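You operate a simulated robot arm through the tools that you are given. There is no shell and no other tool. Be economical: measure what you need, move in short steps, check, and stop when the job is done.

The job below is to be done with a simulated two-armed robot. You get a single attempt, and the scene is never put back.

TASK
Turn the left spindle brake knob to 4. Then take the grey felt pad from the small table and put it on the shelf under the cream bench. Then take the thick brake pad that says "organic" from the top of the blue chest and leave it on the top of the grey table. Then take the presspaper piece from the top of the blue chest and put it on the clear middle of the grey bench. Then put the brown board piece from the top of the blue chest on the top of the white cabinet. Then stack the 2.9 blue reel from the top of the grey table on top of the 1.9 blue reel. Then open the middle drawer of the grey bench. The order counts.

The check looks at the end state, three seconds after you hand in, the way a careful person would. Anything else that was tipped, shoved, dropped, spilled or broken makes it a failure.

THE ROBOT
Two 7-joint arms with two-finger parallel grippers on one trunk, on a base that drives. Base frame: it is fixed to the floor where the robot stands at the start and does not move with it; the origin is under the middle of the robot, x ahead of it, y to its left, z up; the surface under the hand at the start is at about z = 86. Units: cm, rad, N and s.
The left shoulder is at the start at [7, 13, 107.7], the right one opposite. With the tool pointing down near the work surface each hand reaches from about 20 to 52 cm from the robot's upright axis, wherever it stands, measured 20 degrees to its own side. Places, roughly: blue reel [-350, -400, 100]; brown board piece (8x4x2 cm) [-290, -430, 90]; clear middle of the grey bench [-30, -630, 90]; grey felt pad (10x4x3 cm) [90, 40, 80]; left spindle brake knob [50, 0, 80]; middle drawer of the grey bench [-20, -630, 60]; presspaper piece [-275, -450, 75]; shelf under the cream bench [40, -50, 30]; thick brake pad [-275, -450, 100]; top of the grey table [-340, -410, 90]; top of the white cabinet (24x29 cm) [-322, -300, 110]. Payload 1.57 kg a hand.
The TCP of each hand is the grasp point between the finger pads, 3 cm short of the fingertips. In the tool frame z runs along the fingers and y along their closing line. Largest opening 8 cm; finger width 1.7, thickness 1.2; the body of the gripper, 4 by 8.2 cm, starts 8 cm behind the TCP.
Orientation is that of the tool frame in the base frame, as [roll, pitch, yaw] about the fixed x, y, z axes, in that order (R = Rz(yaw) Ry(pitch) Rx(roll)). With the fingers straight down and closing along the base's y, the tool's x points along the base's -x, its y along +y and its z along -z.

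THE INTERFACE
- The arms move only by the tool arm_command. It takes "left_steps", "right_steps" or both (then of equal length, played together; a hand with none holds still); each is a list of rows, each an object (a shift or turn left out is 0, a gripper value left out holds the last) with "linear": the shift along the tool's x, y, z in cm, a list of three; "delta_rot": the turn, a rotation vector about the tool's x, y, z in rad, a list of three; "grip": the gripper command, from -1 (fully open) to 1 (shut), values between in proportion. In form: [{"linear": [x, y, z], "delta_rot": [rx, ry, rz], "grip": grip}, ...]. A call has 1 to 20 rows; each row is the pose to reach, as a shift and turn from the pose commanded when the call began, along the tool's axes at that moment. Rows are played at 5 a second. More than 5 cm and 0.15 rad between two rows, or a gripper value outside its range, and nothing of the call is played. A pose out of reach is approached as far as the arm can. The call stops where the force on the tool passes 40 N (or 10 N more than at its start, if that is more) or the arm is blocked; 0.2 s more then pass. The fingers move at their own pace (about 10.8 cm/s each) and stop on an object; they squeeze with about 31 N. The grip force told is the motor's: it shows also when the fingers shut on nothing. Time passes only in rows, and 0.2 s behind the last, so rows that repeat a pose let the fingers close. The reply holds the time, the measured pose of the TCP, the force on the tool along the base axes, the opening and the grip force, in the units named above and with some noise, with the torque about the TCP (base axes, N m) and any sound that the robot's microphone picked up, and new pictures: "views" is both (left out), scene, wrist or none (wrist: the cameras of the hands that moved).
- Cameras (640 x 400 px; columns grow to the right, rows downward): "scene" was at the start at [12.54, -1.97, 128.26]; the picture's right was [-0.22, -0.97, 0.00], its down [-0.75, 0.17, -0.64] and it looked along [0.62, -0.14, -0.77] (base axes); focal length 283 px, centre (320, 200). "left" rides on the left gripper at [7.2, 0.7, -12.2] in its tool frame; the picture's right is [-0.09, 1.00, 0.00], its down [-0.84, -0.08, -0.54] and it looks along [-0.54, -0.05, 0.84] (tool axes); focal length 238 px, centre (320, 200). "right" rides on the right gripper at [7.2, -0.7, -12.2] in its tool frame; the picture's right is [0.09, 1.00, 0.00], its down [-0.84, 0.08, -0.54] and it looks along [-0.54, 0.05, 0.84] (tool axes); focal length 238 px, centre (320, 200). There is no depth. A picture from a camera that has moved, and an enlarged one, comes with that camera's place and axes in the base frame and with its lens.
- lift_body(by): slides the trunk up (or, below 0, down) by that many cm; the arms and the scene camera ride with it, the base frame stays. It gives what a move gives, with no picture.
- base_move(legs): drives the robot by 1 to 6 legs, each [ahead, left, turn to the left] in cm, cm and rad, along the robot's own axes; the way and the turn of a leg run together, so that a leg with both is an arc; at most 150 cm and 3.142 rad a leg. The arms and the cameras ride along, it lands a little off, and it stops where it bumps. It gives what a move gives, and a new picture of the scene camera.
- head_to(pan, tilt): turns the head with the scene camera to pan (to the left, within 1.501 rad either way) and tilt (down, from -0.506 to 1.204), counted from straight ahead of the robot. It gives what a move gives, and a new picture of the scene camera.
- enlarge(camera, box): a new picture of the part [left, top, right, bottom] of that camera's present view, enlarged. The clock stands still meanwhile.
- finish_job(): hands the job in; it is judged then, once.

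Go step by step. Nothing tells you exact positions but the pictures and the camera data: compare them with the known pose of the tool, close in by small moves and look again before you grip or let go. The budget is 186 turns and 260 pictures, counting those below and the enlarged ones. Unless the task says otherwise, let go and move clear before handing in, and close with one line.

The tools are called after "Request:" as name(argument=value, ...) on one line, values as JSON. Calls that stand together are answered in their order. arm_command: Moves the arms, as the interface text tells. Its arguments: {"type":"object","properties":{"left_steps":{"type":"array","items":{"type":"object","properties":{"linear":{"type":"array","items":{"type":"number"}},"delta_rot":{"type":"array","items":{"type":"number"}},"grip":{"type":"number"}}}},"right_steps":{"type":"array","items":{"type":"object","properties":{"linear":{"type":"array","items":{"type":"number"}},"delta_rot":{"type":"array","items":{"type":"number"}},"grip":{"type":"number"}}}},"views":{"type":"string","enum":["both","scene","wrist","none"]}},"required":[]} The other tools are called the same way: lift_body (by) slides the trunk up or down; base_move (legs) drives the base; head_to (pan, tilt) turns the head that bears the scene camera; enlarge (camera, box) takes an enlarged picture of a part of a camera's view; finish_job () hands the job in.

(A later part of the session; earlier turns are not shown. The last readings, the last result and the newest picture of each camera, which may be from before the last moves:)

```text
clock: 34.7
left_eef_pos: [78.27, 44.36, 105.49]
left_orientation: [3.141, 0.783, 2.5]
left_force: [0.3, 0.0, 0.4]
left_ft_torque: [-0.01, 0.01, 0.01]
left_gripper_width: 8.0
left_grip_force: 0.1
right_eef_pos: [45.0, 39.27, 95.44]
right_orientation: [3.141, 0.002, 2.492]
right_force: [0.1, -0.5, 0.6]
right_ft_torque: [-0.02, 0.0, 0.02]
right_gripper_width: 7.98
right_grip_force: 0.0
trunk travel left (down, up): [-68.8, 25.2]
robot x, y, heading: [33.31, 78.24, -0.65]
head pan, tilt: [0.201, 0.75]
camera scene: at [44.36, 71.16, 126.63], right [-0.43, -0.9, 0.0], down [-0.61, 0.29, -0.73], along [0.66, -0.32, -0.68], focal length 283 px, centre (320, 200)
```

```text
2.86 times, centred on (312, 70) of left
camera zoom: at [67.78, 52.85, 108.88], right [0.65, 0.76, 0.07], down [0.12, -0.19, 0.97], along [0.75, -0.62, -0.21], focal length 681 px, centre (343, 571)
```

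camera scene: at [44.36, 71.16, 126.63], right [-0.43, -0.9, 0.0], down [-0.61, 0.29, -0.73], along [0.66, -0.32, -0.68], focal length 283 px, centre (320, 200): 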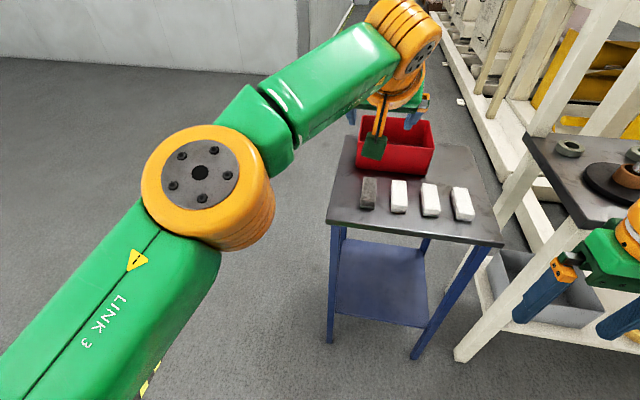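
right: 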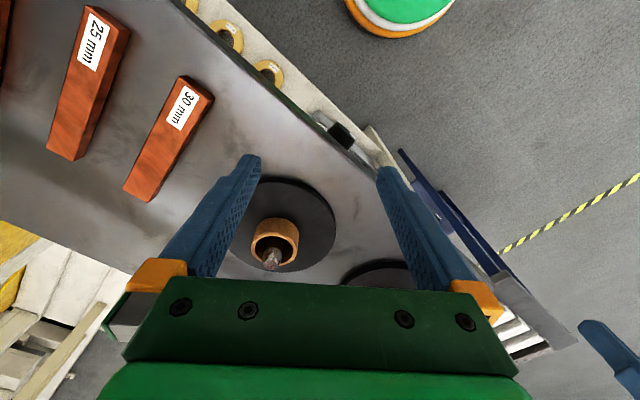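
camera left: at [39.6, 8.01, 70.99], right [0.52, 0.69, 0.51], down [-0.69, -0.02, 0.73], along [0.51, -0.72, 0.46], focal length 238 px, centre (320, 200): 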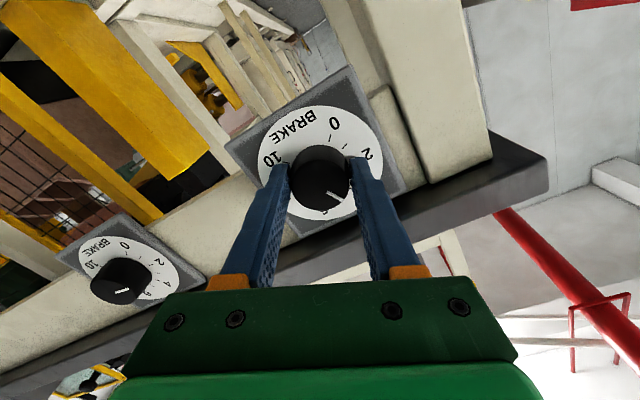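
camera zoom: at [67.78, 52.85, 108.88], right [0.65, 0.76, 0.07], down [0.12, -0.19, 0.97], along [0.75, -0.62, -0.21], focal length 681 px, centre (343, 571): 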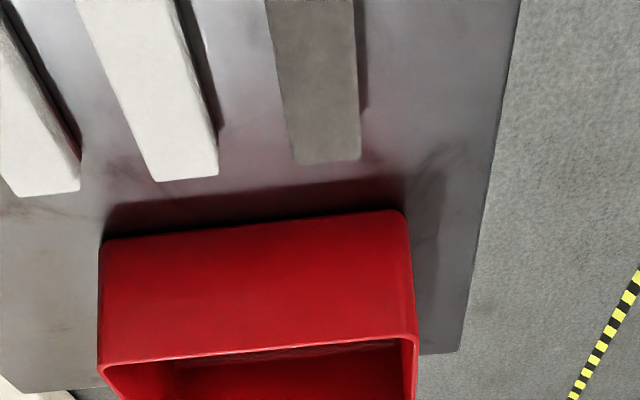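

The pad's top centre is at about [87.8,36.8,79.3], aligned with my heading. I drive forward 11, lower the trunk 20, and look before the last descent.

Request:
base_move(legs=[[10.7, -0.4, 0]])

Request:
lift_body(by=-20)

Request:
head_to(pan=0.1, tilt=0.75)

Request:
enlarge(camera="left", box=[0, 0, 640, 400])

```text
clock: 35.9
left_eef_pos: [86.77, 37.43, 105.43]
left_orientation: [3.14, 0.784, 2.503]
left_force: [-0.3, -0.2, 0.5]
left_ft_torque: [-0.01, 0.04, -0.01]
left_gripper_width: 7.98
left_grip_force: 0.1
right_eef_pos: [53.44, 32.5, 95.53]
right_orientation: [-3.141, 0.003, 2.493]
right_force: [-0.2, 0.6, -0.1]
right_ft_torque: [-0.02, 0.01, -0.03]
right_gripper_width: 8.01
right_grip_force: 0.1
trunk travel left (down, up): [-68.8, 25.2]
robot x, y, heading: [41.1, 71.2, -0.642]
head pan, tilt: [0.201, 0.75]
camera scene: at [52.82, 64.31, 126.63], right [-0.43, -0.9, 0.0], down [-0.61, 0.29, -0.73], along [0.66, -0.32, -0.68], focal length 283 px, centre (320, 200)
```

scene: 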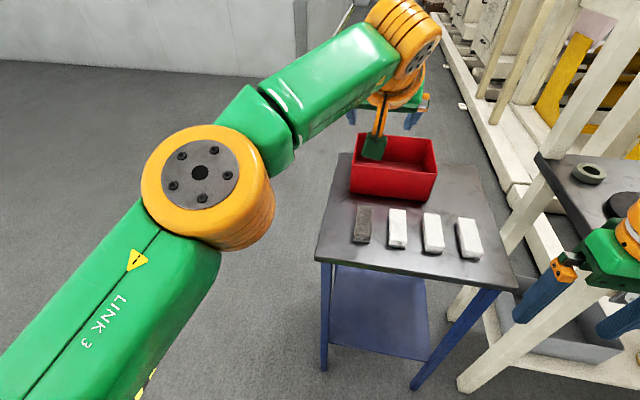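

```text
clock: 38.0
left_eef_pos: [86.83, 37.32, 85.42]
left_orientation: [3.141, 0.782, 2.501]
left_force: [0.0, -0.3, -0.5]
left_ft_torque: [-0.01, 0.03, 0.02]
left_gripper_width: 7.98
left_grip_force: 0.1
right_eef_pos: [53.68, 32.44, 75.48]
right_orientation: [3.141, 0.0, 2.495]
right_force: [0.4, -0.5, 1.1]
right_ft_torque: [-0.01, 0.07, 0.03]
right_gripper_width: 8.0
right_grip_force: 0.2
trunk travel left (down, up): [-48.8, 45.2]
robot x, y, heading: [41.57, 70.94, -0.653]
head pan, tilt: [0.201, 0.75]
```

```text
clock: 38.7
left_eef_pos: [86.94, 37.41, 85.38]
left_orientation: [-3.14, 0.781, 2.502]
left_force: [0.5, -0.1, -0.2]
left_ft_torque: [-0.01, -0.05, 0.04]
left_gripper_width: 8.0
left_grip_force: 0.2
right_eef_pos: [53.62, 32.43, 75.63]
right_orientation: [3.141, 0.001, 2.495]
right_force: [-0.8, -0.5, 1.1]
right_ft_torque: [-0.01, 0.0, -0.02]
right_gripper_width: 7.99
right_grip_force: 0.0
trunk travel left (down, up): [-48.8, 45.2]
robot x, y, heading: [41.39, 71.07, -0.645]
head pan, tilt: [0.099, 0.75]
camera scene: at [52.56, 63.46, 106.61], right [-0.52, -0.85, 0.0], down [-0.58, 0.35, -0.73], along [0.62, -0.38, -0.68], focal length 283 px, centre (320, 200)
```

scene: 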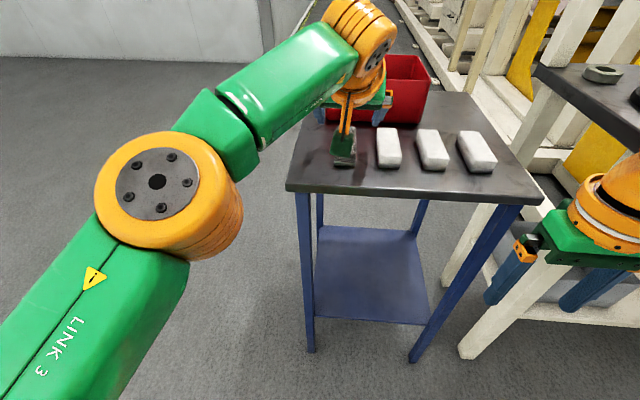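

```text
1.00 times, centred on (320, 200) of left (not enlarged: the box is as wide or as high as the picture)
camera zoom: at [76.36, 45.92, 88.8], right [0.65, 0.76, 0.06], down [0.12, -0.19, 0.97], along [0.75, -0.62, -0.22], focal length 238 px, centre (320, 200)
```

zoom: 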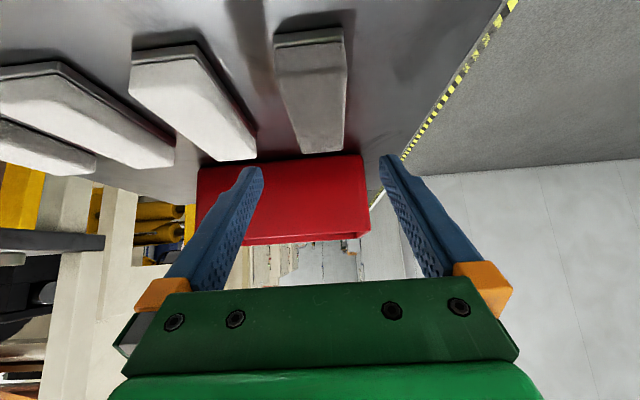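

The hand is laterally centred over the pad. I descend 5.8 cm with the fingers set to 6.4 cm, stopping on force.

Request:
arm_command(left_steps=[{"linear": [1.4, 0, 1.2], "grip": -0.6}, {"linear": [2.8, 0, 2.4]}, {"linear": [3.8, 0, 3.3]}, {"linear": [4.3, 0, 3.8]}, {"linear": [4.3, 0, 3.8]}], views="both")

```text
clock: 39.7
left_eef_pos: [86.53, 37.6, 80.71]
left_orientation: [3.141, 0.806, 2.502]
left_force: [-3.4, 1.8, 14.2]
left_ft_torque: [0.11, -0.25, -0.11]
left_gripper_width: 6.37
left_grip_force: 0.1
right_eef_pos: [53.3, 32.64, 75.71]
right_orientation: [-3.141, 0.005, 2.495]
right_force: [-0.4, 0.5, 0.2]
right_ft_torque: [-0.01, 0.0, 0.02]
right_gripper_width: 7.97
right_grip_force: 0.2
trunk travel left (down, up): [-48.8, 45.2]
robot x, y, heading: [41.28, 70.91, -0.649]
head pan, tilt: [0.099, 0.75]
stopped in row 4 (left hand): the force on the tool passed its limit at 46 N (the readings are from after the stop); the commanded pose is now the measured one
camera scene: at [52.18, 63.72, 106.67], right [-0.52, -0.85, 0.0], down [-0.58, 0.35, -0.73], along [0.63, -0.38, -0.68], focal length 283 px, centre (320, 200)
camera left: at [75.95, 46.22, 83.79], right [0.65, 0.76, 0.07], down [0.1, -0.17, 0.98], along [0.76, -0.63, -0.19], focal length 238 px, centre (320, 200)
```

scene: 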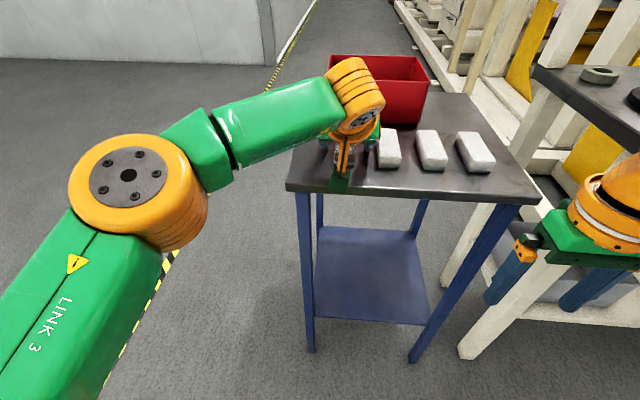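
left: 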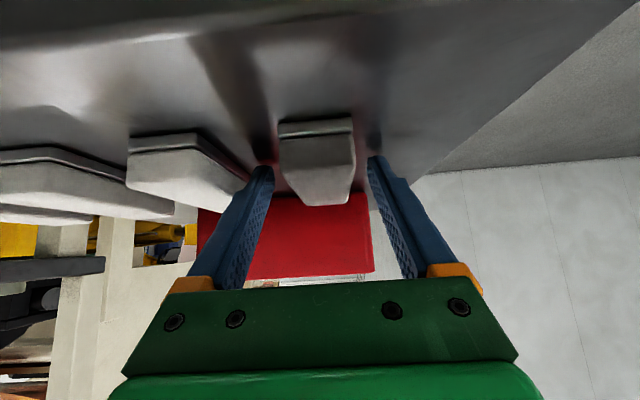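

The fingertips touched the table (top at about z 78) and they straddle the pad. I raise 0.4 cm and close.

Request:
arm_command(left_steps=[{"linear": [-0.3, 0, -0.3]}, {"linear": [0.2, 0, -0.9], "grip": 0}, {"linear": [0.2, 0, -0.9], "grip": 1}, {"linear": [0.2, 0, -0.9], "grip": 1}, {"linear": [0.2, 0, -0.9], "grip": 1}], views="wrist")

```text
clock: 40.9
left_eef_pos: [86.03, 37.99, 80.72]
left_orientation: [-3.141, 0.797, 2.503]
left_force: [-0.4, -0.2, 0.7]
left_ft_torque: [-0.02, 0.02, -0.03]
left_gripper_width: 3.55
left_grip_force: 30.7
right_eef_pos: [53.57, 32.38, 75.53]
right_orientation: [3.141, 0.0, 2.494]
right_force: [0.7, 0.0, -0.5]
right_ft_torque: [0.01, 0.02, -0.02]
right_gripper_width: 8.02
right_grip_force: 0.1
trunk travel left (down, up): [-48.8, 45.2]
robot x, y, heading: [41.49, 70.82, -0.643]
head pan, tilt: [0.099, 0.75]
camera left: at [75.58, 46.58, 83.94], right [0.65, 0.76, 0.07], down [0.11, -0.18, 0.98], along [0.75, -0.62, -0.2], focal length 238 px, centre (320, 200)
```

left: 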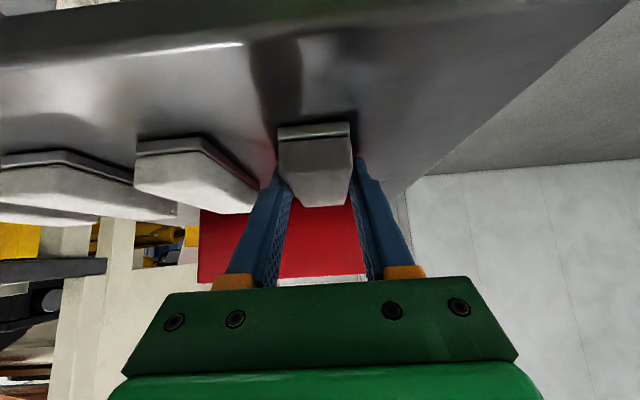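

Gripped at 3.55 cm. I lift with the trunk, then back away and look.

Request:
lift_body(by=15)

Request:
base_move(legs=[[-35, 0, 0]])

Request:
enlarge(camera="left", box=[0, 0, 640, 400])

```text
clock: 42.6
left_eef_pos: [86.17, 38.05, 95.66]
left_orientation: [-3.14, 0.797, 2.502]
left_force: [0.0, -0.3, -1.3]
left_ft_torque: [0.01, 0.01, 0.02]
left_gripper_width: 3.53
left_grip_force: 30.5
right_eef_pos: [53.56, 32.43, 90.43]
right_orientation: [3.141, 0.0, 2.494]
right_force: [-1.5, 0.0, -0.4]
right_ft_torque: [0.0, -0.04, 0.0]
right_gripper_width: 8.0
right_grip_force: 0.0
trunk travel left (down, up): [-63.8, 30.2]
robot x, y, heading: [41.74, 71.24, -0.65]
head pan, tilt: [0.099, 0.75]
```

```text
clock: 44.9
left_eef_pos: [58.07, 58.68, 95.7]
left_orientation: [-3.139, 0.797, 2.493]
left_force: [-0.6, 0.2, -0.3]
left_ft_torque: [0.03, -0.01, 0.01]
left_gripper_width: 3.57
left_grip_force: 30.4
right_eef_pos: [25.46, 53.59, 90.52]
right_orientation: [3.141, -0.001, 2.483]
right_force: [-0.4, 0.4, -0.2]
right_ft_torque: [0.02, -0.01, 0.0]
right_gripper_width: 8.02
right_grip_force: 0.0
trunk travel left (down, up): [-63.8, 30.2]
robot x, y, heading: [13.44, 92.36, -0.661]
head pan, tilt: [0.099, 0.75]
camera scene: at [24.73, 84.51, 121.59], right [-0.53, -0.85, 0.0], down [-0.58, 0.36, -0.73], along [0.62, -0.39, -0.68], focal length 283 px, centre (320, 200)
```

scene: 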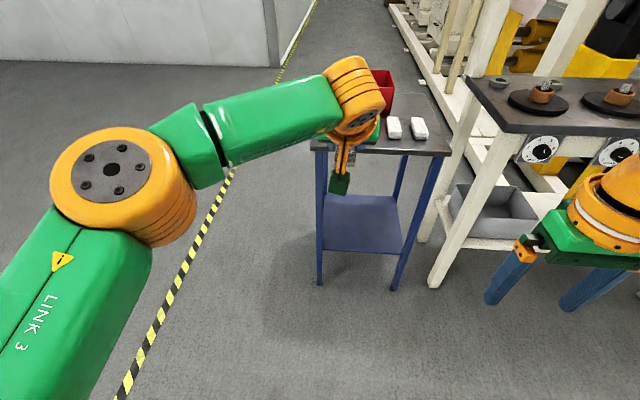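

```text
1.00 times, centred on (320, 200) of left (not enlarged: the box is as wide or as high as the picture)
camera zoom: at [47.59, 67.45, 98.92], right [0.65, 0.75, 0.07], down [0.11, -0.18, 0.98], along [0.75, -0.63, -0.2], focal length 238 px, centre (320, 200)
```

zoom: 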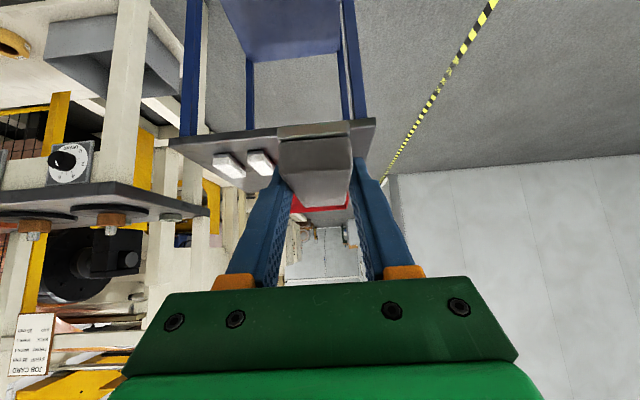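

The pad is firmly held. The clear gap on the shelf is between the grey tray and the first brass ring, so I drive 83 cm right (staying back) and look there.

Request:
base_move(legs=[[0, -83, 0]])

Request:
lift_body(by=-45)

Request:
head_to(pan=0.0, tilt=0.5)

```text
clock: 48.8
left_eef_pos: [11.63, -2.18, 95.64]
left_orientation: [3.14, 0.797, 2.505]
left_force: [0.7, 1.0, -1.4]
left_ft_torque: [0.02, 0.01, 0.03]
left_gripper_width: 3.57
left_grip_force: 30.8
right_eef_pos: [-20.88, -7.94, 90.48]
right_orientation: [3.137, 0.0, 2.497]
right_force: [0.3, 0.1, -0.4]
right_ft_torque: [0.0, 0.0, 0.03]
right_gripper_width: 8.0
right_grip_force: 0.2
trunk travel left (down, up): [-63.8, 30.2]
robot x, y, heading: [-33.17, 31.11, -0.64]
head pan, tilt: [0.099, 0.75]
stopped in leg 1: the robot was blocked; the commanded pose is now the measured one
camera scene: at [-22.01, 23.01, 121.59], right [-0.52, -0.86, 0.0], down [-0.58, 0.35, -0.73], along [0.63, -0.38, -0.68], focal length 283 px, centre (320, 200)
```

scene: 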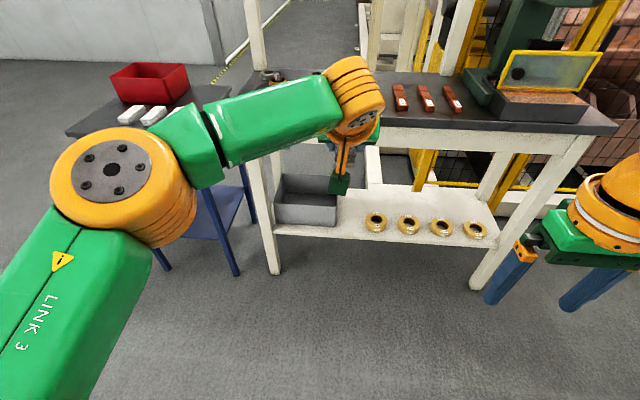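

```text
refused: -45 is not a number from -40 to 40
```

```text
clock: 49.6
left_eef_pos: [11.66, -2.01, 95.72]
left_orientation: [-3.138, 0.798, 2.507]
left_force: [-1.0, 0.1, -0.9]
left_ft_torque: [0.01, 0.02, 0.01]
left_gripper_width: 3.56
left_grip_force: 30.9
right_eef_pos: [-20.7, -7.64, 90.56]
right_orientation: [3.141, -0.001, 2.499]
right_force: [-0.1, 0.0, 0.3]
right_ft_torque: [-0.02, -0.03, 0.02]
right_gripper_width: 7.99
right_grip_force: 0.1
trunk travel left (down, up): [-63.8, 30.2]
robot x, y, heading: [-33.41, 31.03, -0.649]
head pan, tilt: [0.0, 0.499]
camera scene: at [-21.73, 22.1, 123.79], right [-0.6, -0.8, 0.0], down [-0.38, 0.29, -0.88], along [0.7, -0.53, -0.48], focal length 283 px, centre (320, 200)
```

scene: 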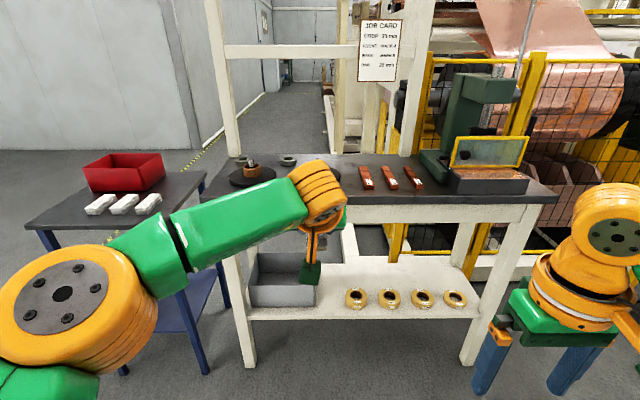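

The base was blocked after about 76 cm. I look to the right to see what it bumped.

Request:
head_to(pan=-1.3, tilt=0.7)

```text
clock: 51.1
left_eef_pos: [11.64, -2.11, 95.59]
left_orientation: [-3.139, 0.798, 2.505]
left_force: [-0.7, -0.6, -0.2]
left_ft_torque: [-0.01, 0.0, 0.02]
left_gripper_width: 3.57
left_grip_force: 31.3
right_eef_pos: [-20.65, -7.69, 90.58]
right_orientation: [3.141, -0.001, 2.499]
right_force: [0.5, 0.1, -0.1]
right_ft_torque: [-0.01, 0.05, 0.01]
right_gripper_width: 7.99
right_grip_force: 0.1
trunk travel left (down, up): [-63.8, 30.2]
robot x, y, heading: [-33.03, 30.79, -0.646]
head pan, tilt: [-1.3, 0.7]
camera scene: at [-32.1, 19.61, 122.03], right [-0.93, 0.36, 0.0], down [0.23, 0.6, -0.76], along [-0.28, -0.71, -0.64], focal length 283 px, centre (320, 200)
```

scene: 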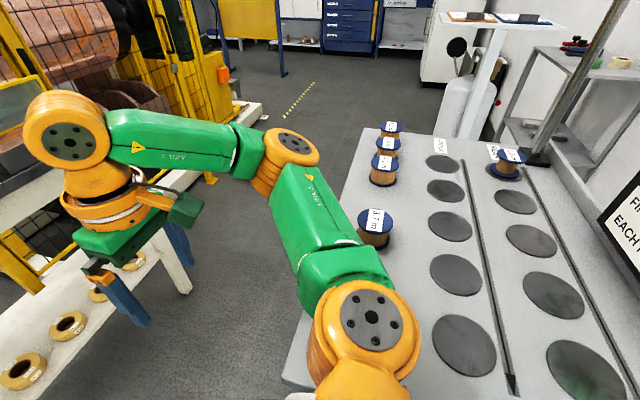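

Request:
enlarge(camera="scene", box=[300, 110, 560, 270])

```text
2.46 times, centred on (430, 190) of scene
camera zoom: at [-32.1, 19.61, 122.03], right [-0.93, 0.36, 0.0], down [0.23, 0.6, -0.76], along [-0.28, -0.71, -0.64], focal length 696 px, centre (49, 225)
```

zoom: 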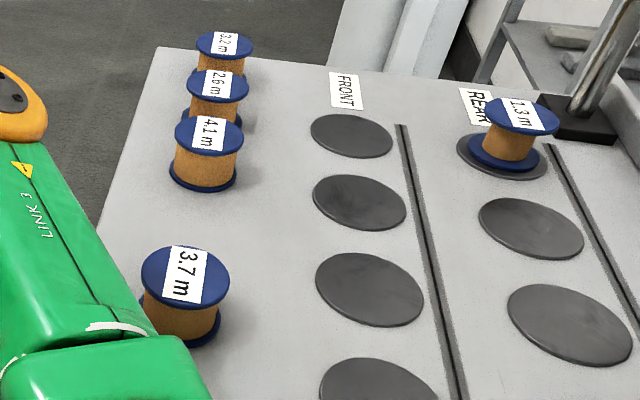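

A grey table with reels stands on my right, and my right arm or base met it. All reels are upright; I move back left 12 cm and recheck.

Request:
base_move(legs=[[0, 14, 0]])

Request:
enlarge(camera="scene", box=[300, 80, 620, 280])

```text
clock: 52.4
left_eef_pos: [20.04, 8.99, 95.76]
left_orientation: [3.142, 0.797, 2.501]
left_force: [-0.2, 0.3, -1.4]
left_ft_torque: [-0.03, 0.02, 0.03]
left_gripper_width: 3.56
left_grip_force: 31.2
right_eef_pos: [-12.36, 3.45, 90.52]
right_orientation: [3.14, 0.001, 2.495]
right_force: [-0.4, -0.2, 0.8]
right_ft_torque: [0.03, -0.02, 0.0]
right_gripper_width: 8.02
right_grip_force: 0.1
trunk travel left (down, up): [-63.8, 30.2]
robot x, y, heading: [-24.84, 42.29, -0.644]
head pan, tilt: [-1.3, 0.7]
camera scene: at [-23.75, 30.77, 122.02], right [-0.93, 0.37, 0.0], down [0.24, 0.6, -0.76], along [-0.28, -0.71, -0.65], focal length 283 px, centre (320, 200)
```

scene: 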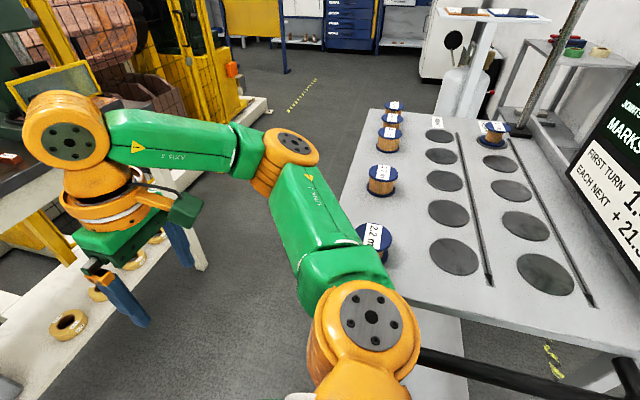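

```text
2.00 times, centred on (460, 180) of scene
camera zoom: at [-23.75, 30.77, 122.02], right [-0.93, 0.37, 0.0], down [0.24, 0.6, -0.76], along [-0.28, -0.71, -0.65], focal length 566 px, centre (40, 240)
```

zoom: 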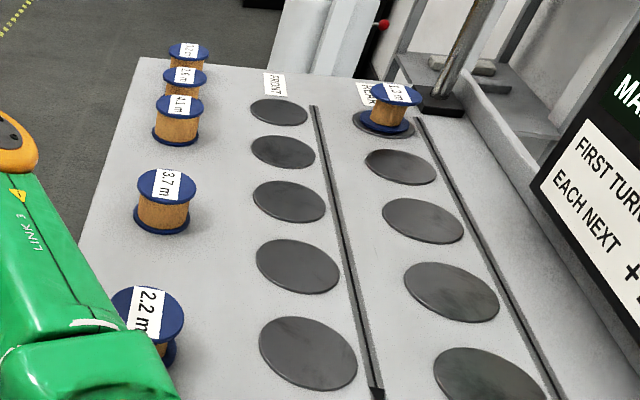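

The reels look undisturbed in a straight row. The base just met the table's end, and the table front runs parallel to the bench about 70 cm from it. I drive into the aisle diagonally, staying clear of that corner.

Request:
base_move(legs=[[19, -5, 0], [0, -4, 0]])

Request:
lift_body(by=-25)

Request:
head_to(pan=0.0, tilt=0.6)

```text
clock: 54.4
left_eef_pos: [29.82, -9.24, 95.75]
left_orientation: [-3.136, 0.8, 2.504]
left_force: [0.0, -0.3, -1.5]
left_ft_torque: [0.01, 0.0, -0.03]
left_gripper_width: 3.55
left_grip_force: 31.7
right_eef_pos: [-2.79, -14.86, 90.62]
right_orientation: [-3.14, 0.002, 2.493]
right_force: [-0.5, -0.7, 0.4]
right_ft_torque: [0.0, 0.01, -0.04]
right_gripper_width: 8.03
right_grip_force: 0.0
trunk travel left (down, up): [-63.8, 30.2]
robot x, y, heading: [-14.94, 23.54, -0.652]
head pan, tilt: [-1.3, 0.7]
camera scene: at [-13.96, 12.65, 122.05], right [-0.93, 0.37, 0.0], down [0.24, 0.6, -0.77], along [-0.28, -0.71, -0.64], focal length 283 px, centre (320, 200)
```

scene: 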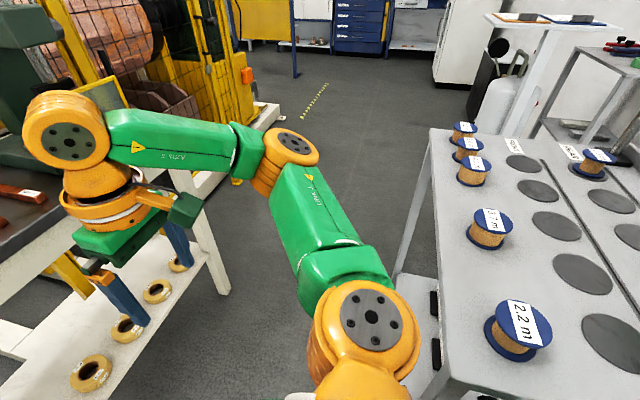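

```text
clock: 57.0
left_eef_pos: [29.57, -9.45, 70.55]
left_orientation: [-3.142, 0.797, 2.503]
left_force: [-0.6, 0.7, -0.5]
left_ft_torque: [0.01, 0.02, 0.02]
left_gripper_width: 3.55
left_grip_force: 31.0
right_eef_pos: [-3.02, -15.07, 65.5]
right_orientation: [-3.142, -0.001, 2.492]
right_force: [-0.1, 0.0, -0.2]
right_ft_torque: [0.0, 0.0, 0.0]
right_gripper_width: 7.97
right_grip_force: 0.1
trunk travel left (down, up): [-38.8, 55.2]
robot x, y, heading: [-14.85, 23.62, -0.648]
head pan, tilt: [-1.3, 0.7]
```

```text
clock: 58.5
left_eef_pos: [29.63, -9.5, 70.74]
left_orientation: [-3.14, 0.796, 2.504]
left_force: [-0.3, 0.3, -0.4]
left_ft_torque: [0.01, -0.02, 0.01]
left_gripper_width: 3.56
left_grip_force: 30.7
right_eef_pos: [-2.86, -15.0, 65.47]
right_orientation: [-3.141, 0.0, 2.493]
right_force: [-0.3, -0.3, 0.2]
right_ft_torque: [0.02, -0.01, 0.02]
right_gripper_width: 8.02
right_grip_force: 0.0
trunk travel left (down, up): [-38.8, 55.2]
robot x, y, heading: [-14.76, 23.64, -0.649]
head pan, tilt: [0.0, 0.6]
camera scene: at [-3.93, 14.94, 97.89], right [-0.6, -0.8, 0.0], down [-0.45, 0.34, -0.82], along [0.66, -0.5, -0.57], focal length 283 px, centre (320, 200)
```

scene: 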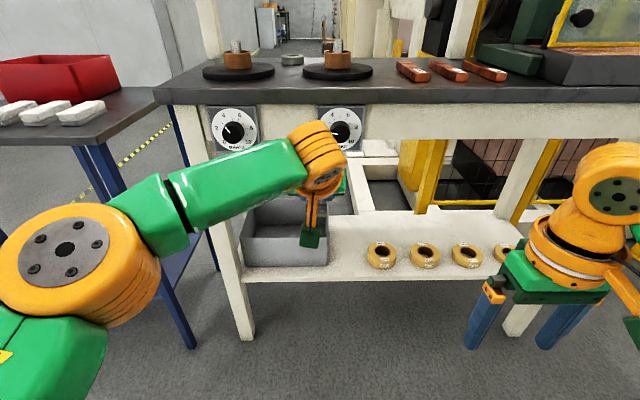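

Request:
enlarge(camera="scene", box=[220, 170, 540, 350])

Request:
enlarge(camera="left", box=[0, 0, 640, 400])

```text
2.00 times, centred on (380, 260) of scene
camera zoom: at [-3.93, 14.94, 97.89], right [-0.6, -0.8, 0.0], down [-0.45, 0.34, -0.82], along [0.66, -0.5, -0.57], focal length 566 px, centre (200, 80)
```

zoom: 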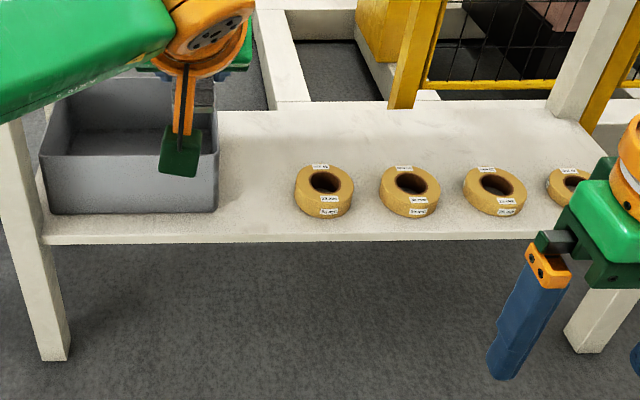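

```text
1.00 times, centred on (320, 200) of left (not enlarged: the box is as wide or as high as the picture)
camera zoom: at [19.12, -0.9, 73.93], right [0.65, 0.76, 0.07], down [0.11, -0.18, 0.98], along [0.75, -0.62, -0.2], focal length 238 px, centre (320, 200)
```

zoom: 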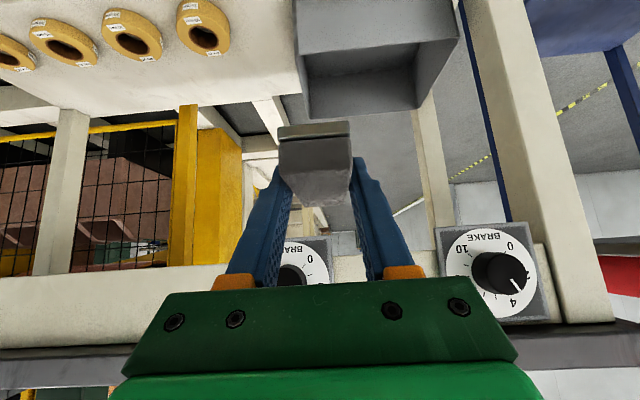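

The gap's middle is at about fwd 50, lateral 0.3 in bench terms, with the shelf top near z 32.5. I shift the hand right 9.9 cm and lower the trunk 29, then look.

Request:
arm_command(left_steps=[{"linear": [0, -2.5, 0]}, {"linear": [0, -5, 0]}, {"linear": [0, -7.5, 0]}, {"linear": [0, -9.9, 0]}, {"linear": [0, -9.9, 0]}], views="none")

Request:
lift_body(by=-29)

Request:
base_move(legs=[[12, 0, 0]])

Request:
enlarge(camera="left", box=[0, 0, 640, 400])

```text
clock: 59.7
left_eef_pos: [25.44, -14.13, 70.65]
left_orientation: [-3.141, 0.799, 2.504]
left_force: [-0.1, 0.2, -1.2]
left_ft_torque: [0.0, 0.02, -0.01]
left_gripper_width: 3.56
left_grip_force: 30.6
left hand out of reach, approached as far as the arm can: row 3, 4, 5
right_eef_pos: [-2.9, -14.91, 65.6]
right_orientation: [3.141, -0.001, 2.493]
right_force: [0.1, -0.2, -0.1]
right_ft_torque: [0.0, 0.0, -0.01]
right_gripper_width: 8.01
right_grip_force: 0.0
trunk travel left (down, up): [-38.8, 55.2]
robot x, y, heading: [-14.71, 23.53, -0.649]
head pan, tilt: [0.0, 0.6]
```

```text
clock: 62.6
left_eef_pos: [25.41, -14.09, 41.67]
left_orientation: [-3.14, 0.8, 2.502]
left_force: [0.5, 0.5, -1.6]
left_ft_torque: [0.02, -0.02, -0.01]
left_gripper_width: 3.57
left_grip_force: 31.1
right_eef_pos: [-2.96, -15.08, 36.54]
right_orientation: [3.14, -0.001, 2.493]
right_force: [0.3, 0.3, 0.3]
right_ft_torque: [0.02, -0.01, -0.02]
right_gripper_width: 7.99
right_grip_force: 0.2
trunk travel left (down, up): [-9.8, 84.2]
robot x, y, heading: [-15.03, 23.75, -0.647]
head pan, tilt: [0.0, 0.6]
```

```text
clock: 63.9
left_eef_pos: [34.98, -21.54, 41.54]
left_orientation: [-3.14, 0.8, 2.499]
left_force: [0.9, 0.6, -0.3]
left_ft_torque: [-0.01, 0.0, -0.04]
left_gripper_width: 3.58
left_grip_force: 30.6
right_eef_pos: [6.65, -22.32, 36.59]
right_orientation: [3.141, 0.0, 2.491]
right_force: [-0.1, -0.5, -0.5]
right_ft_torque: [0.02, 0.0, 0.01]
right_gripper_width: 8.02
right_grip_force: 0.0
trunk travel left (down, up): [-9.8, 84.2]
robot x, y, heading: [-5.44, 16.58, -0.644]
head pan, tilt: [0.0, 0.6]
camera scene: at [5.69, 7.62, 68.89], right [-0.6, -0.8, 0.0], down [-0.45, 0.34, -0.82], along [0.66, -0.5, -0.57], focal length 283 px, centre (320, 200)
```

scene: 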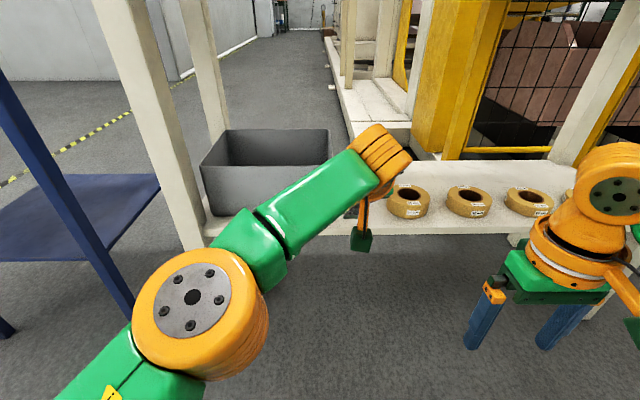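

```text
1.00 times, centred on (320, 200) of left (not enlarged: the box is as wide or as high as the picture)
camera zoom: at [24.5, -12.96, 44.76], right [0.65, 0.76, 0.06], down [0.11, -0.18, 0.98], along [0.75, -0.63, -0.2], focal length 238 px, centre (320, 200)
```

zoom: 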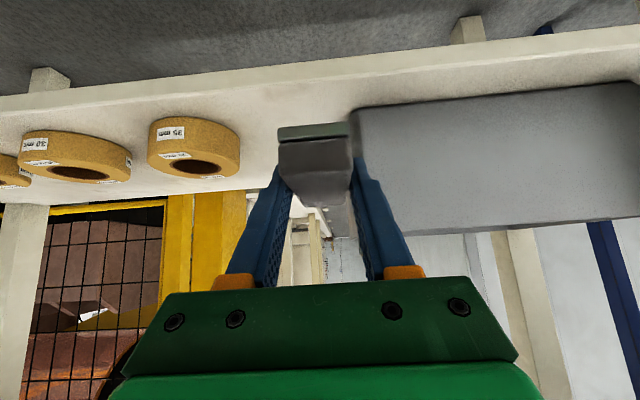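

I'm 2.8 cm left of the gap's middle. I shift right, then go in 9.5 cm while still 6 cm above the shelf.

Request:
base_move(legs=[[0, -2.8, 0], [9.5, 0, 0]])

Request:
enlarge(camera="left", box=[0, 0, 640, 400])

```text
clock: 65.4
left_eef_pos: [41.03, -29.44, 41.49]
left_orientation: [-3.14, 0.8, 2.501]
left_force: [0.1, 0.2, -1.5]
left_ft_torque: [-0.01, 0.04, 0.0]
left_gripper_width: 3.54
left_grip_force: 30.6
right_eef_pos: [12.76, -30.17, 36.52]
right_orientation: [3.141, 0.0, 2.492]
right_force: [-0.5, 0.8, -0.1]
right_ft_torque: [-0.02, 0.0, -0.02]
right_gripper_width: 8.01
right_grip_force: 0.1
trunk travel left (down, up): [-9.8, 84.2]
robot x, y, heading: [0.37, 8.15, -0.649]
head pan, tilt: [0.0, 0.6]
camera scene: at [11.65, -0.32, 68.89], right [-0.6, -0.8, 0.0], down [-0.45, 0.34, -0.82], along [0.66, -0.5, -0.57], focal length 283 px, centre (320, 200)
```

scene: 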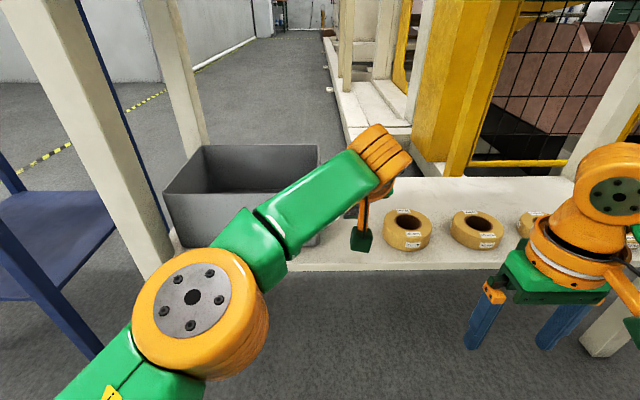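

```text
1.00 times, centred on (320, 200) of left (not enlarged: the box is as wide or as high as the picture)
camera zoom: at [30.48, -20.87, 44.76], right [0.65, 0.76, 0.06], down [0.11, -0.18, 0.98], along [0.75, -0.63, -0.2], focal length 238 px, centre (320, 200)
```

zoom: 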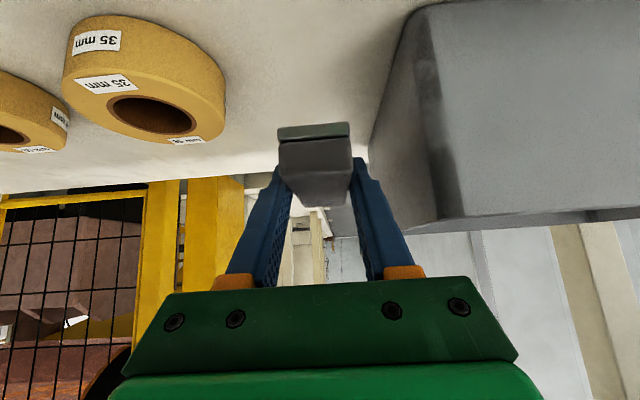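

Centred well in the gap. I lower onto the shelf, stopping on contact.

Request:
arm_command(left_steps=[{"linear": [1.08, 0, 1.05]}, {"linear": [2.15, 0, 2.09]}, {"linear": [3.0, 0, 2.93]}, {"linear": [3.58, 0, 3.49]}, {"linear": [3.87, 0, 3.76]}, {"linear": [4.16, 0, 4.04]}, {"linear": [4.45, 0, 4.32]}], views="wrist")

```text
clock: 67.0
left_eef_pos: [40.85, -29.48, 35.46]
left_orientation: [-3.14, 0.799, 2.501]
left_force: [0.2, 0.7, -1.9]
left_ft_torque: [0.03, 0.0, 0.0]
left_gripper_width: 3.57
left_grip_force: 31.1
right_eef_pos: [12.8, -30.38, 36.59]
right_orientation: [3.141, -0.001, 2.493]
right_force: [-0.7, 0.2, 0.4]
right_ft_torque: [0.03, 0.03, 0.01]
right_gripper_width: 8.0
right_grip_force: 0.0
trunk travel left (down, up): [-9.8, 84.2]
robot x, y, heading: [0.44, 8.26, -0.65]
head pan, tilt: [0.0, 0.6]
camera left: at [30.43, -20.87, 38.59], right [0.65, 0.76, 0.06], down [0.11, -0.18, 0.98], along [0.75, -0.63, -0.2], focal length 238 px, centre (320, 200)
```

left: 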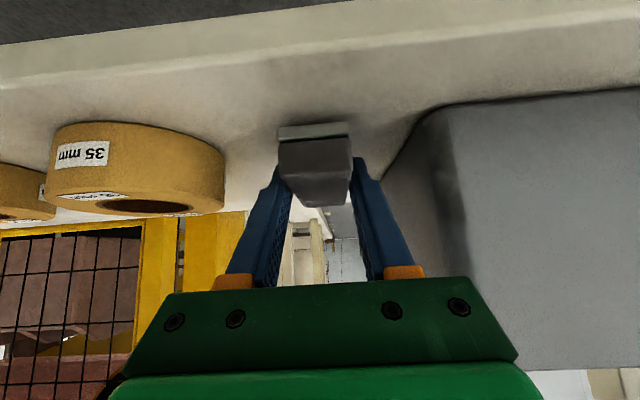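

Request:
arm_command(left_steps=[{"linear": [0.22, 0, 0.21]}, {"linear": [0.43, 0, 0.42]}, {"linear": [0.65, 0, 0.63]}, {"linear": [0.86, 0, 0.84]}, {"linear": [1.08, 0, 1.05]}, {"linear": [1.3, 0, 1.25]}, {"linear": [1.5, 0, 1.46]}], views="wrist")

```text
clock: 68.3
left_eef_pos: [40.89, -29.38, 34.74]
left_orientation: [-3.137, 0.822, 2.503]
left_force: [-5.0, 2.7, 28.5]
left_ft_torque: [0.61, 0.44, 0.21]
left_gripper_width: 3.58
left_grip_force: 31.2
right_eef_pos: [12.51, -30.09, 36.92]
right_orientation: [-3.14, 0.009, 2.491]
right_force: [-0.4, -0.4, -0.1]
right_ft_torque: [0.0, 0.02, 0.02]
right_gripper_width: 7.98
right_grip_force: 0.0
trunk travel left (down, up): [-9.8, 84.2]
robot x, y, heading: [0.46, 8.46, -0.647]
head pan, tilt: [0.0, 0.6]
stopped in row 6 (left hand): the force on the tool passed its limit at 43 N (the readings are from after the stop); the commanded pose is now the measured one
camera left: at [30.41, -20.82, 37.58], right [0.65, 0.76, 0.06], down [0.09, -0.16, 0.98], along [0.76, -0.63, -0.18], focal length 238 px, centre (320, 200)
```

left: 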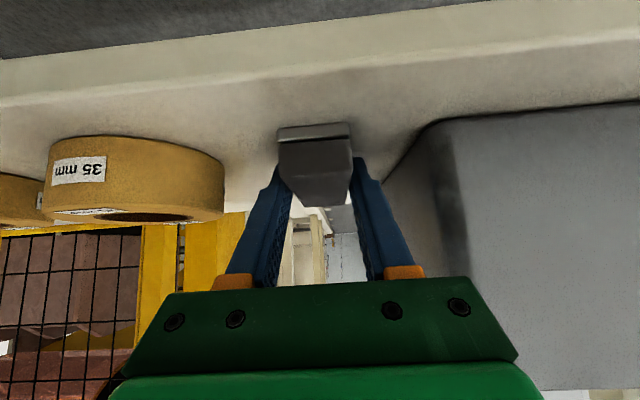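

The pad is on the shelf (28 N). I raise a touch, open to 5.6 cm, and withdraw upward and back.

Request:
arm_command(left_steps=[{"linear": [-0.2, 0, -0.2]}, {"linear": [-0.2, 0, -0.2], "grip": 0.1}, {"linear": [-0.2, 0, -0.2], "grip": -0.35}, {"linear": [-0.2, 0, -0.2], "grip": -0.35}, {"linear": [-1.5, 0, -2]}, {"linear": [-3, 0, -4.5]}, {"linear": [-3, 0, -8]}, {"linear": [-3, 0, -10]}], views="wrist")

```text
clock: 70.1
left_eef_pos: [36.96, -26.49, 42.99]
left_orientation: [-3.138, 0.808, 2.5]
left_force: [0.4, 0.8, -0.2]
left_ft_torque: [0.02, 0.02, 0.04]
left_gripper_width: 5.42
left_grip_force: 0.1
right_eef_pos: [12.7, -30.34, 36.55]
right_orientation: [3.141, 0.001, 2.493]
right_force: [-0.3, 0.3, -0.4]
right_ft_torque: [0.02, 0.0, -0.03]
right_gripper_width: 8.0
right_grip_force: 0.1
trunk travel left (down, up): [-9.8, 84.2]
robot x, y, heading: [0.77, 8.61, -0.647]
head pan, tilt: [0.0, 0.6]
camera left: at [26.42, -17.81, 46.14], right [0.65, 0.76, 0.06], down [0.1, -0.17, 0.98], along [0.75, -0.63, -0.19], focal length 238 px, centre (320, 200)
```

left: 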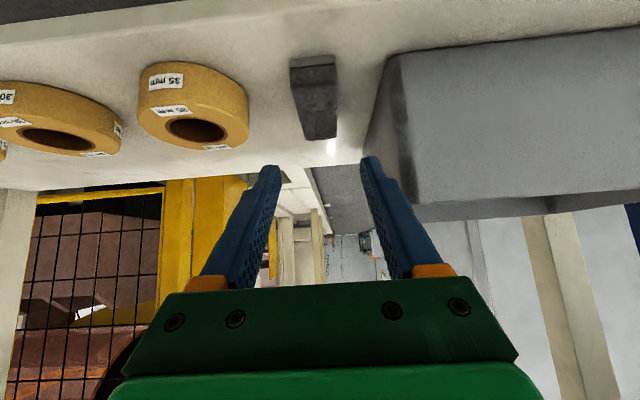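

The grey pad rests on the shelf, clear of tray and rings. I back out to the left, then raise the trunk fully for travelling.

Request:
base_move(legs=[[-16, 10, 0]])

Request:
lift_body(by=40)

Request:
lift_body(by=40)

Request:
head_to(pan=-1.3, tilt=0.35)

```text
clock: 71.7
left_eef_pos: [30.3, -8.54, 43.02]
left_orientation: [-3.138, 0.81, 2.504]
left_force: [-0.2, -0.8, 0.3]
left_ft_torque: [0.02, 0.02, -0.01]
left_gripper_width: 5.39
left_grip_force: 0.0
right_eef_pos: [6.11, -12.35, 36.52]
right_orientation: [3.14, 0.002, 2.496]
right_force: [-1.0, -0.5, -0.4]
right_ft_torque: [0.0, -0.02, 0.0]
right_gripper_width: 8.0
right_grip_force: 0.0
trunk travel left (down, up): [-9.8, 84.2]
robot x, y, heading: [-6.46, 26.34, -0.646]
head pan, tilt: [0.0, 0.6]
camera scene: at [4.84, 17.6, 68.89], right [-0.6, -0.8, 0.0], down [-0.45, 0.34, -0.82], along [0.66, -0.5, -0.57], focal length 283 px, centre (320, 200)
```

scene: 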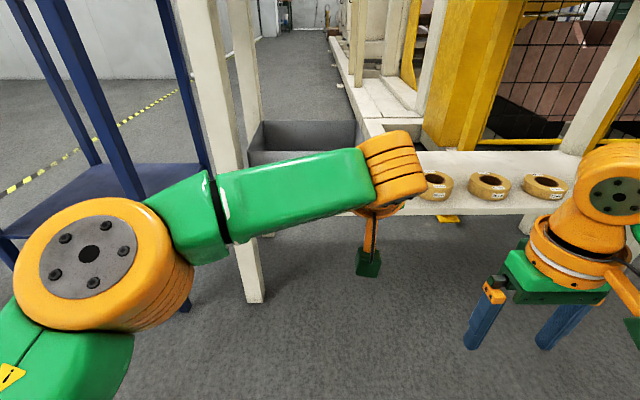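

```text
clock: 75.5
left_eef_pos: [30.2, -8.43, 82.94]
left_orientation: [-3.138, 0.808, 2.505]
left_force: [-0.3, 0.0, 0.2]
left_ft_torque: [0.0, 0.02, 0.03]
left_gripper_width: 5.4
left_grip_force: 0.1
right_eef_pos: [5.93, -12.36, 76.49]
right_orientation: [-3.141, 0.002, 2.497]
right_force: [0.1, -0.5, 1.0]
right_ft_torque: [0.0, 0.0, -0.02]
right_gripper_width: 7.99
right_grip_force: 0.0
trunk travel left (down, up): [-49.8, 44.2]
robot x, y, heading: [-6.33, 26.01, -0.644]
head pan, tilt: [0.0, 0.6]
```

```text
clock: 79.3
left_eef_pos: [30.25, -8.48, 123.1]
left_orientation: [-3.137, 0.807, 2.505]
left_force: [-0.7, 0.4, 0.2]
left_ft_torque: [-0.02, -0.01, 0.0]
left_gripper_width: 5.43
left_grip_force: 0.0
right_eef_pos: [6.04, -12.48, 116.5]
right_orientation: [3.142, 0.002, 2.497]
right_force: [0.2, -0.2, -0.1]
right_ft_torque: [0.03, 0.0, 0.0]
right_gripper_width: 7.99
right_grip_force: 0.1
trunk travel left (down, up): [-89.8, 4.2]
robot x, y, heading: [-6.93, 25.76, -0.645]
head pan, tilt: [0.0, 0.6]
```

```text
clock: 80.8
left_eef_pos: [30.31, -8.53, 123.07]
left_orientation: [-3.139, 0.809, 2.504]
left_force: [0.6, 0.0, 0.6]
left_ft_torque: [-0.02, 0.04, -0.02]
left_gripper_width: 5.41
left_grip_force: 0.0
right_eef_pos: [6.06, -12.52, 116.52]
right_orientation: [3.141, 0.002, 2.497]
right_force: [0.1, 0.2, -0.4]
right_ft_torque: [-0.01, -0.01, -0.01]
right_gripper_width: 8.03
right_grip_force: 0.0
trunk travel left (down, up): [-89.8, 4.2]
robot x, y, heading: [-6.39, 26.02, -0.649]
head pan, tilt: [-1.3, 0.351]
camera scene: at [-5.61, 14.22, 151.17], right [-0.93, 0.37, 0.0], down [0.13, 0.32, -0.94], along [-0.34, -0.87, -0.34], focal length 283 px, centre (320, 200)
```

scene: 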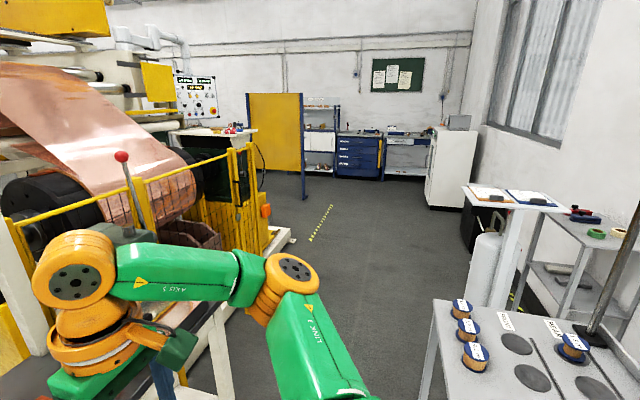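

The far end shows the blue chest, grey table and white cabinet. I turn right and drive along the aisle toward them with everything raised.

Request:
base_move(legs=[[0, 0, -1.571], [0, 26, 0], [150, 0, 0], [150, 5, 0]])

Request:
head_to(pan=0, tilt=0.4)

```text
refused: leg 4 is longer than a leg can be; nothing moved
```

```text
clock: 82.3
left_eef_pos: [30.22, -8.62, 123.1]
left_orientation: [-3.138, 0.808, 2.506]
left_force: [-0.2, 0.5, -0.7]
left_ft_torque: [0.01, 0.0, -0.01]
left_gripper_width: 5.41
left_grip_force: 0.0
right_eef_pos: [5.91, -12.29, 116.44]
right_orientation: [3.141, 0.003, 2.495]
right_force: [0.5, 0.2, -0.3]
right_ft_torque: [0.0, -0.05, -0.03]
right_gripper_width: 8.02
right_grip_force: 0.0
trunk travel left (down, up): [-89.8, 4.2]
robot x, y, heading: [-6.08, 26.38, -0.646]
head pan, tilt: [0.0, 0.4]
camera scene: at [5.18, 17.31, 150.72], right [-0.6, -0.8, 0.0], down [-0.31, 0.23, -0.92], along [0.74, -0.55, -0.39], focal length 283 px, centre (320, 200)
```

scene: 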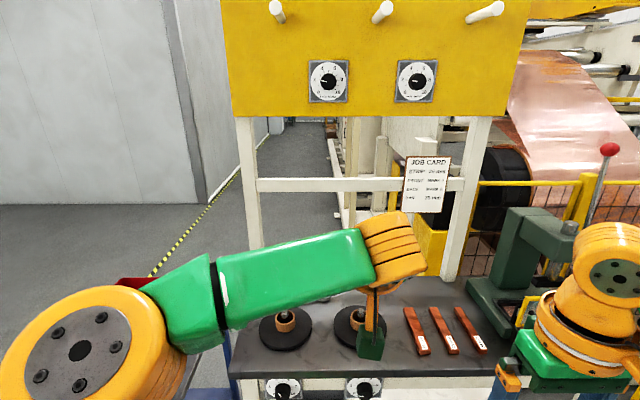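

Two more knobs sit on the yellow panel; I check their labels to be sure I turned the right one.

Request:
enlarge(camera="scene", box=[300, 50, 450, 110])

Request:
base_move(legs=[[0, 0, -1.571], [0, 26, 0], [150, 0, 0], [140, 5, 0]])

```text
4.27 times, centred on (375, 80) of scene
camera zoom: at [5.18, 17.31, 150.72], right [-0.6, -0.8, 0.0], down [-0.31, 0.23, -0.92], along [0.74, -0.55, -0.39], focal length 1206 px, centre (85, 712)
```

zoom: 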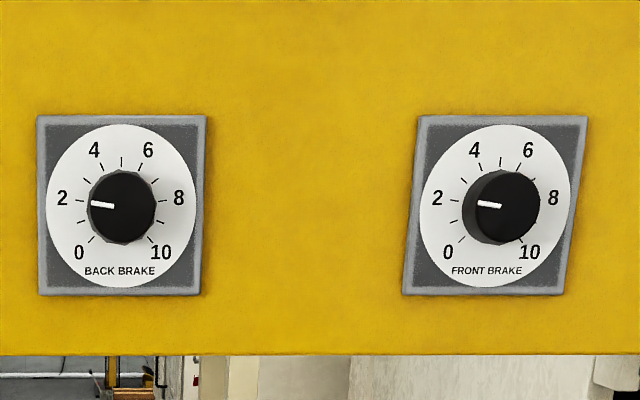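

```text
clock: 101.5
left_eef_pos: [-189.94, -258.97, 122.96]
left_orientation: [-3.138, 0.81, 0.936]
left_force: [0.2, -0.4, 0.2]
left_ft_torque: [0.04, 0.04, 0.0]
left_gripper_width: 5.38
left_grip_force: 0.2
right_eef_pos: [-193.96, -234.73, 116.6]
right_orientation: [-3.141, 0.002, 0.922]
right_force: [1.5, 0.5, 0.0]
right_ft_torque: [-0.01, -0.02, -0.01]
right_gripper_width: 8.01
right_grip_force: 0.1
trunk travel left (down, up): [-89.8, 4.2]
robot x, y, heading: [-155.24, -222.47, -2.217]
head pan, tilt: [0.0, 0.4]
camera scene: at [-163.73, -234.09, 150.73], right [-0.8, 0.6, 0.0], down [0.23, 0.31, -0.92], along [-0.55, -0.74, -0.39], focal length 283 px, centre (320, 200)
```

scene: 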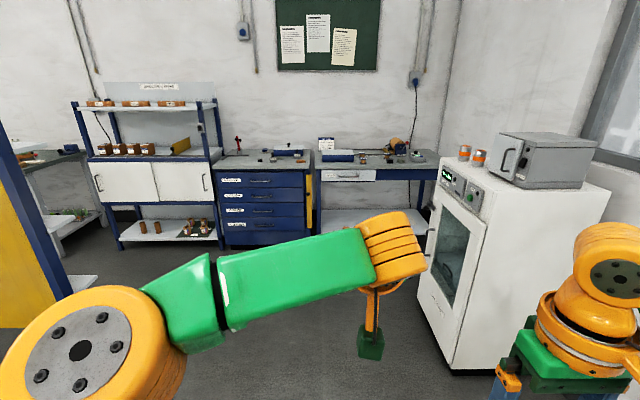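

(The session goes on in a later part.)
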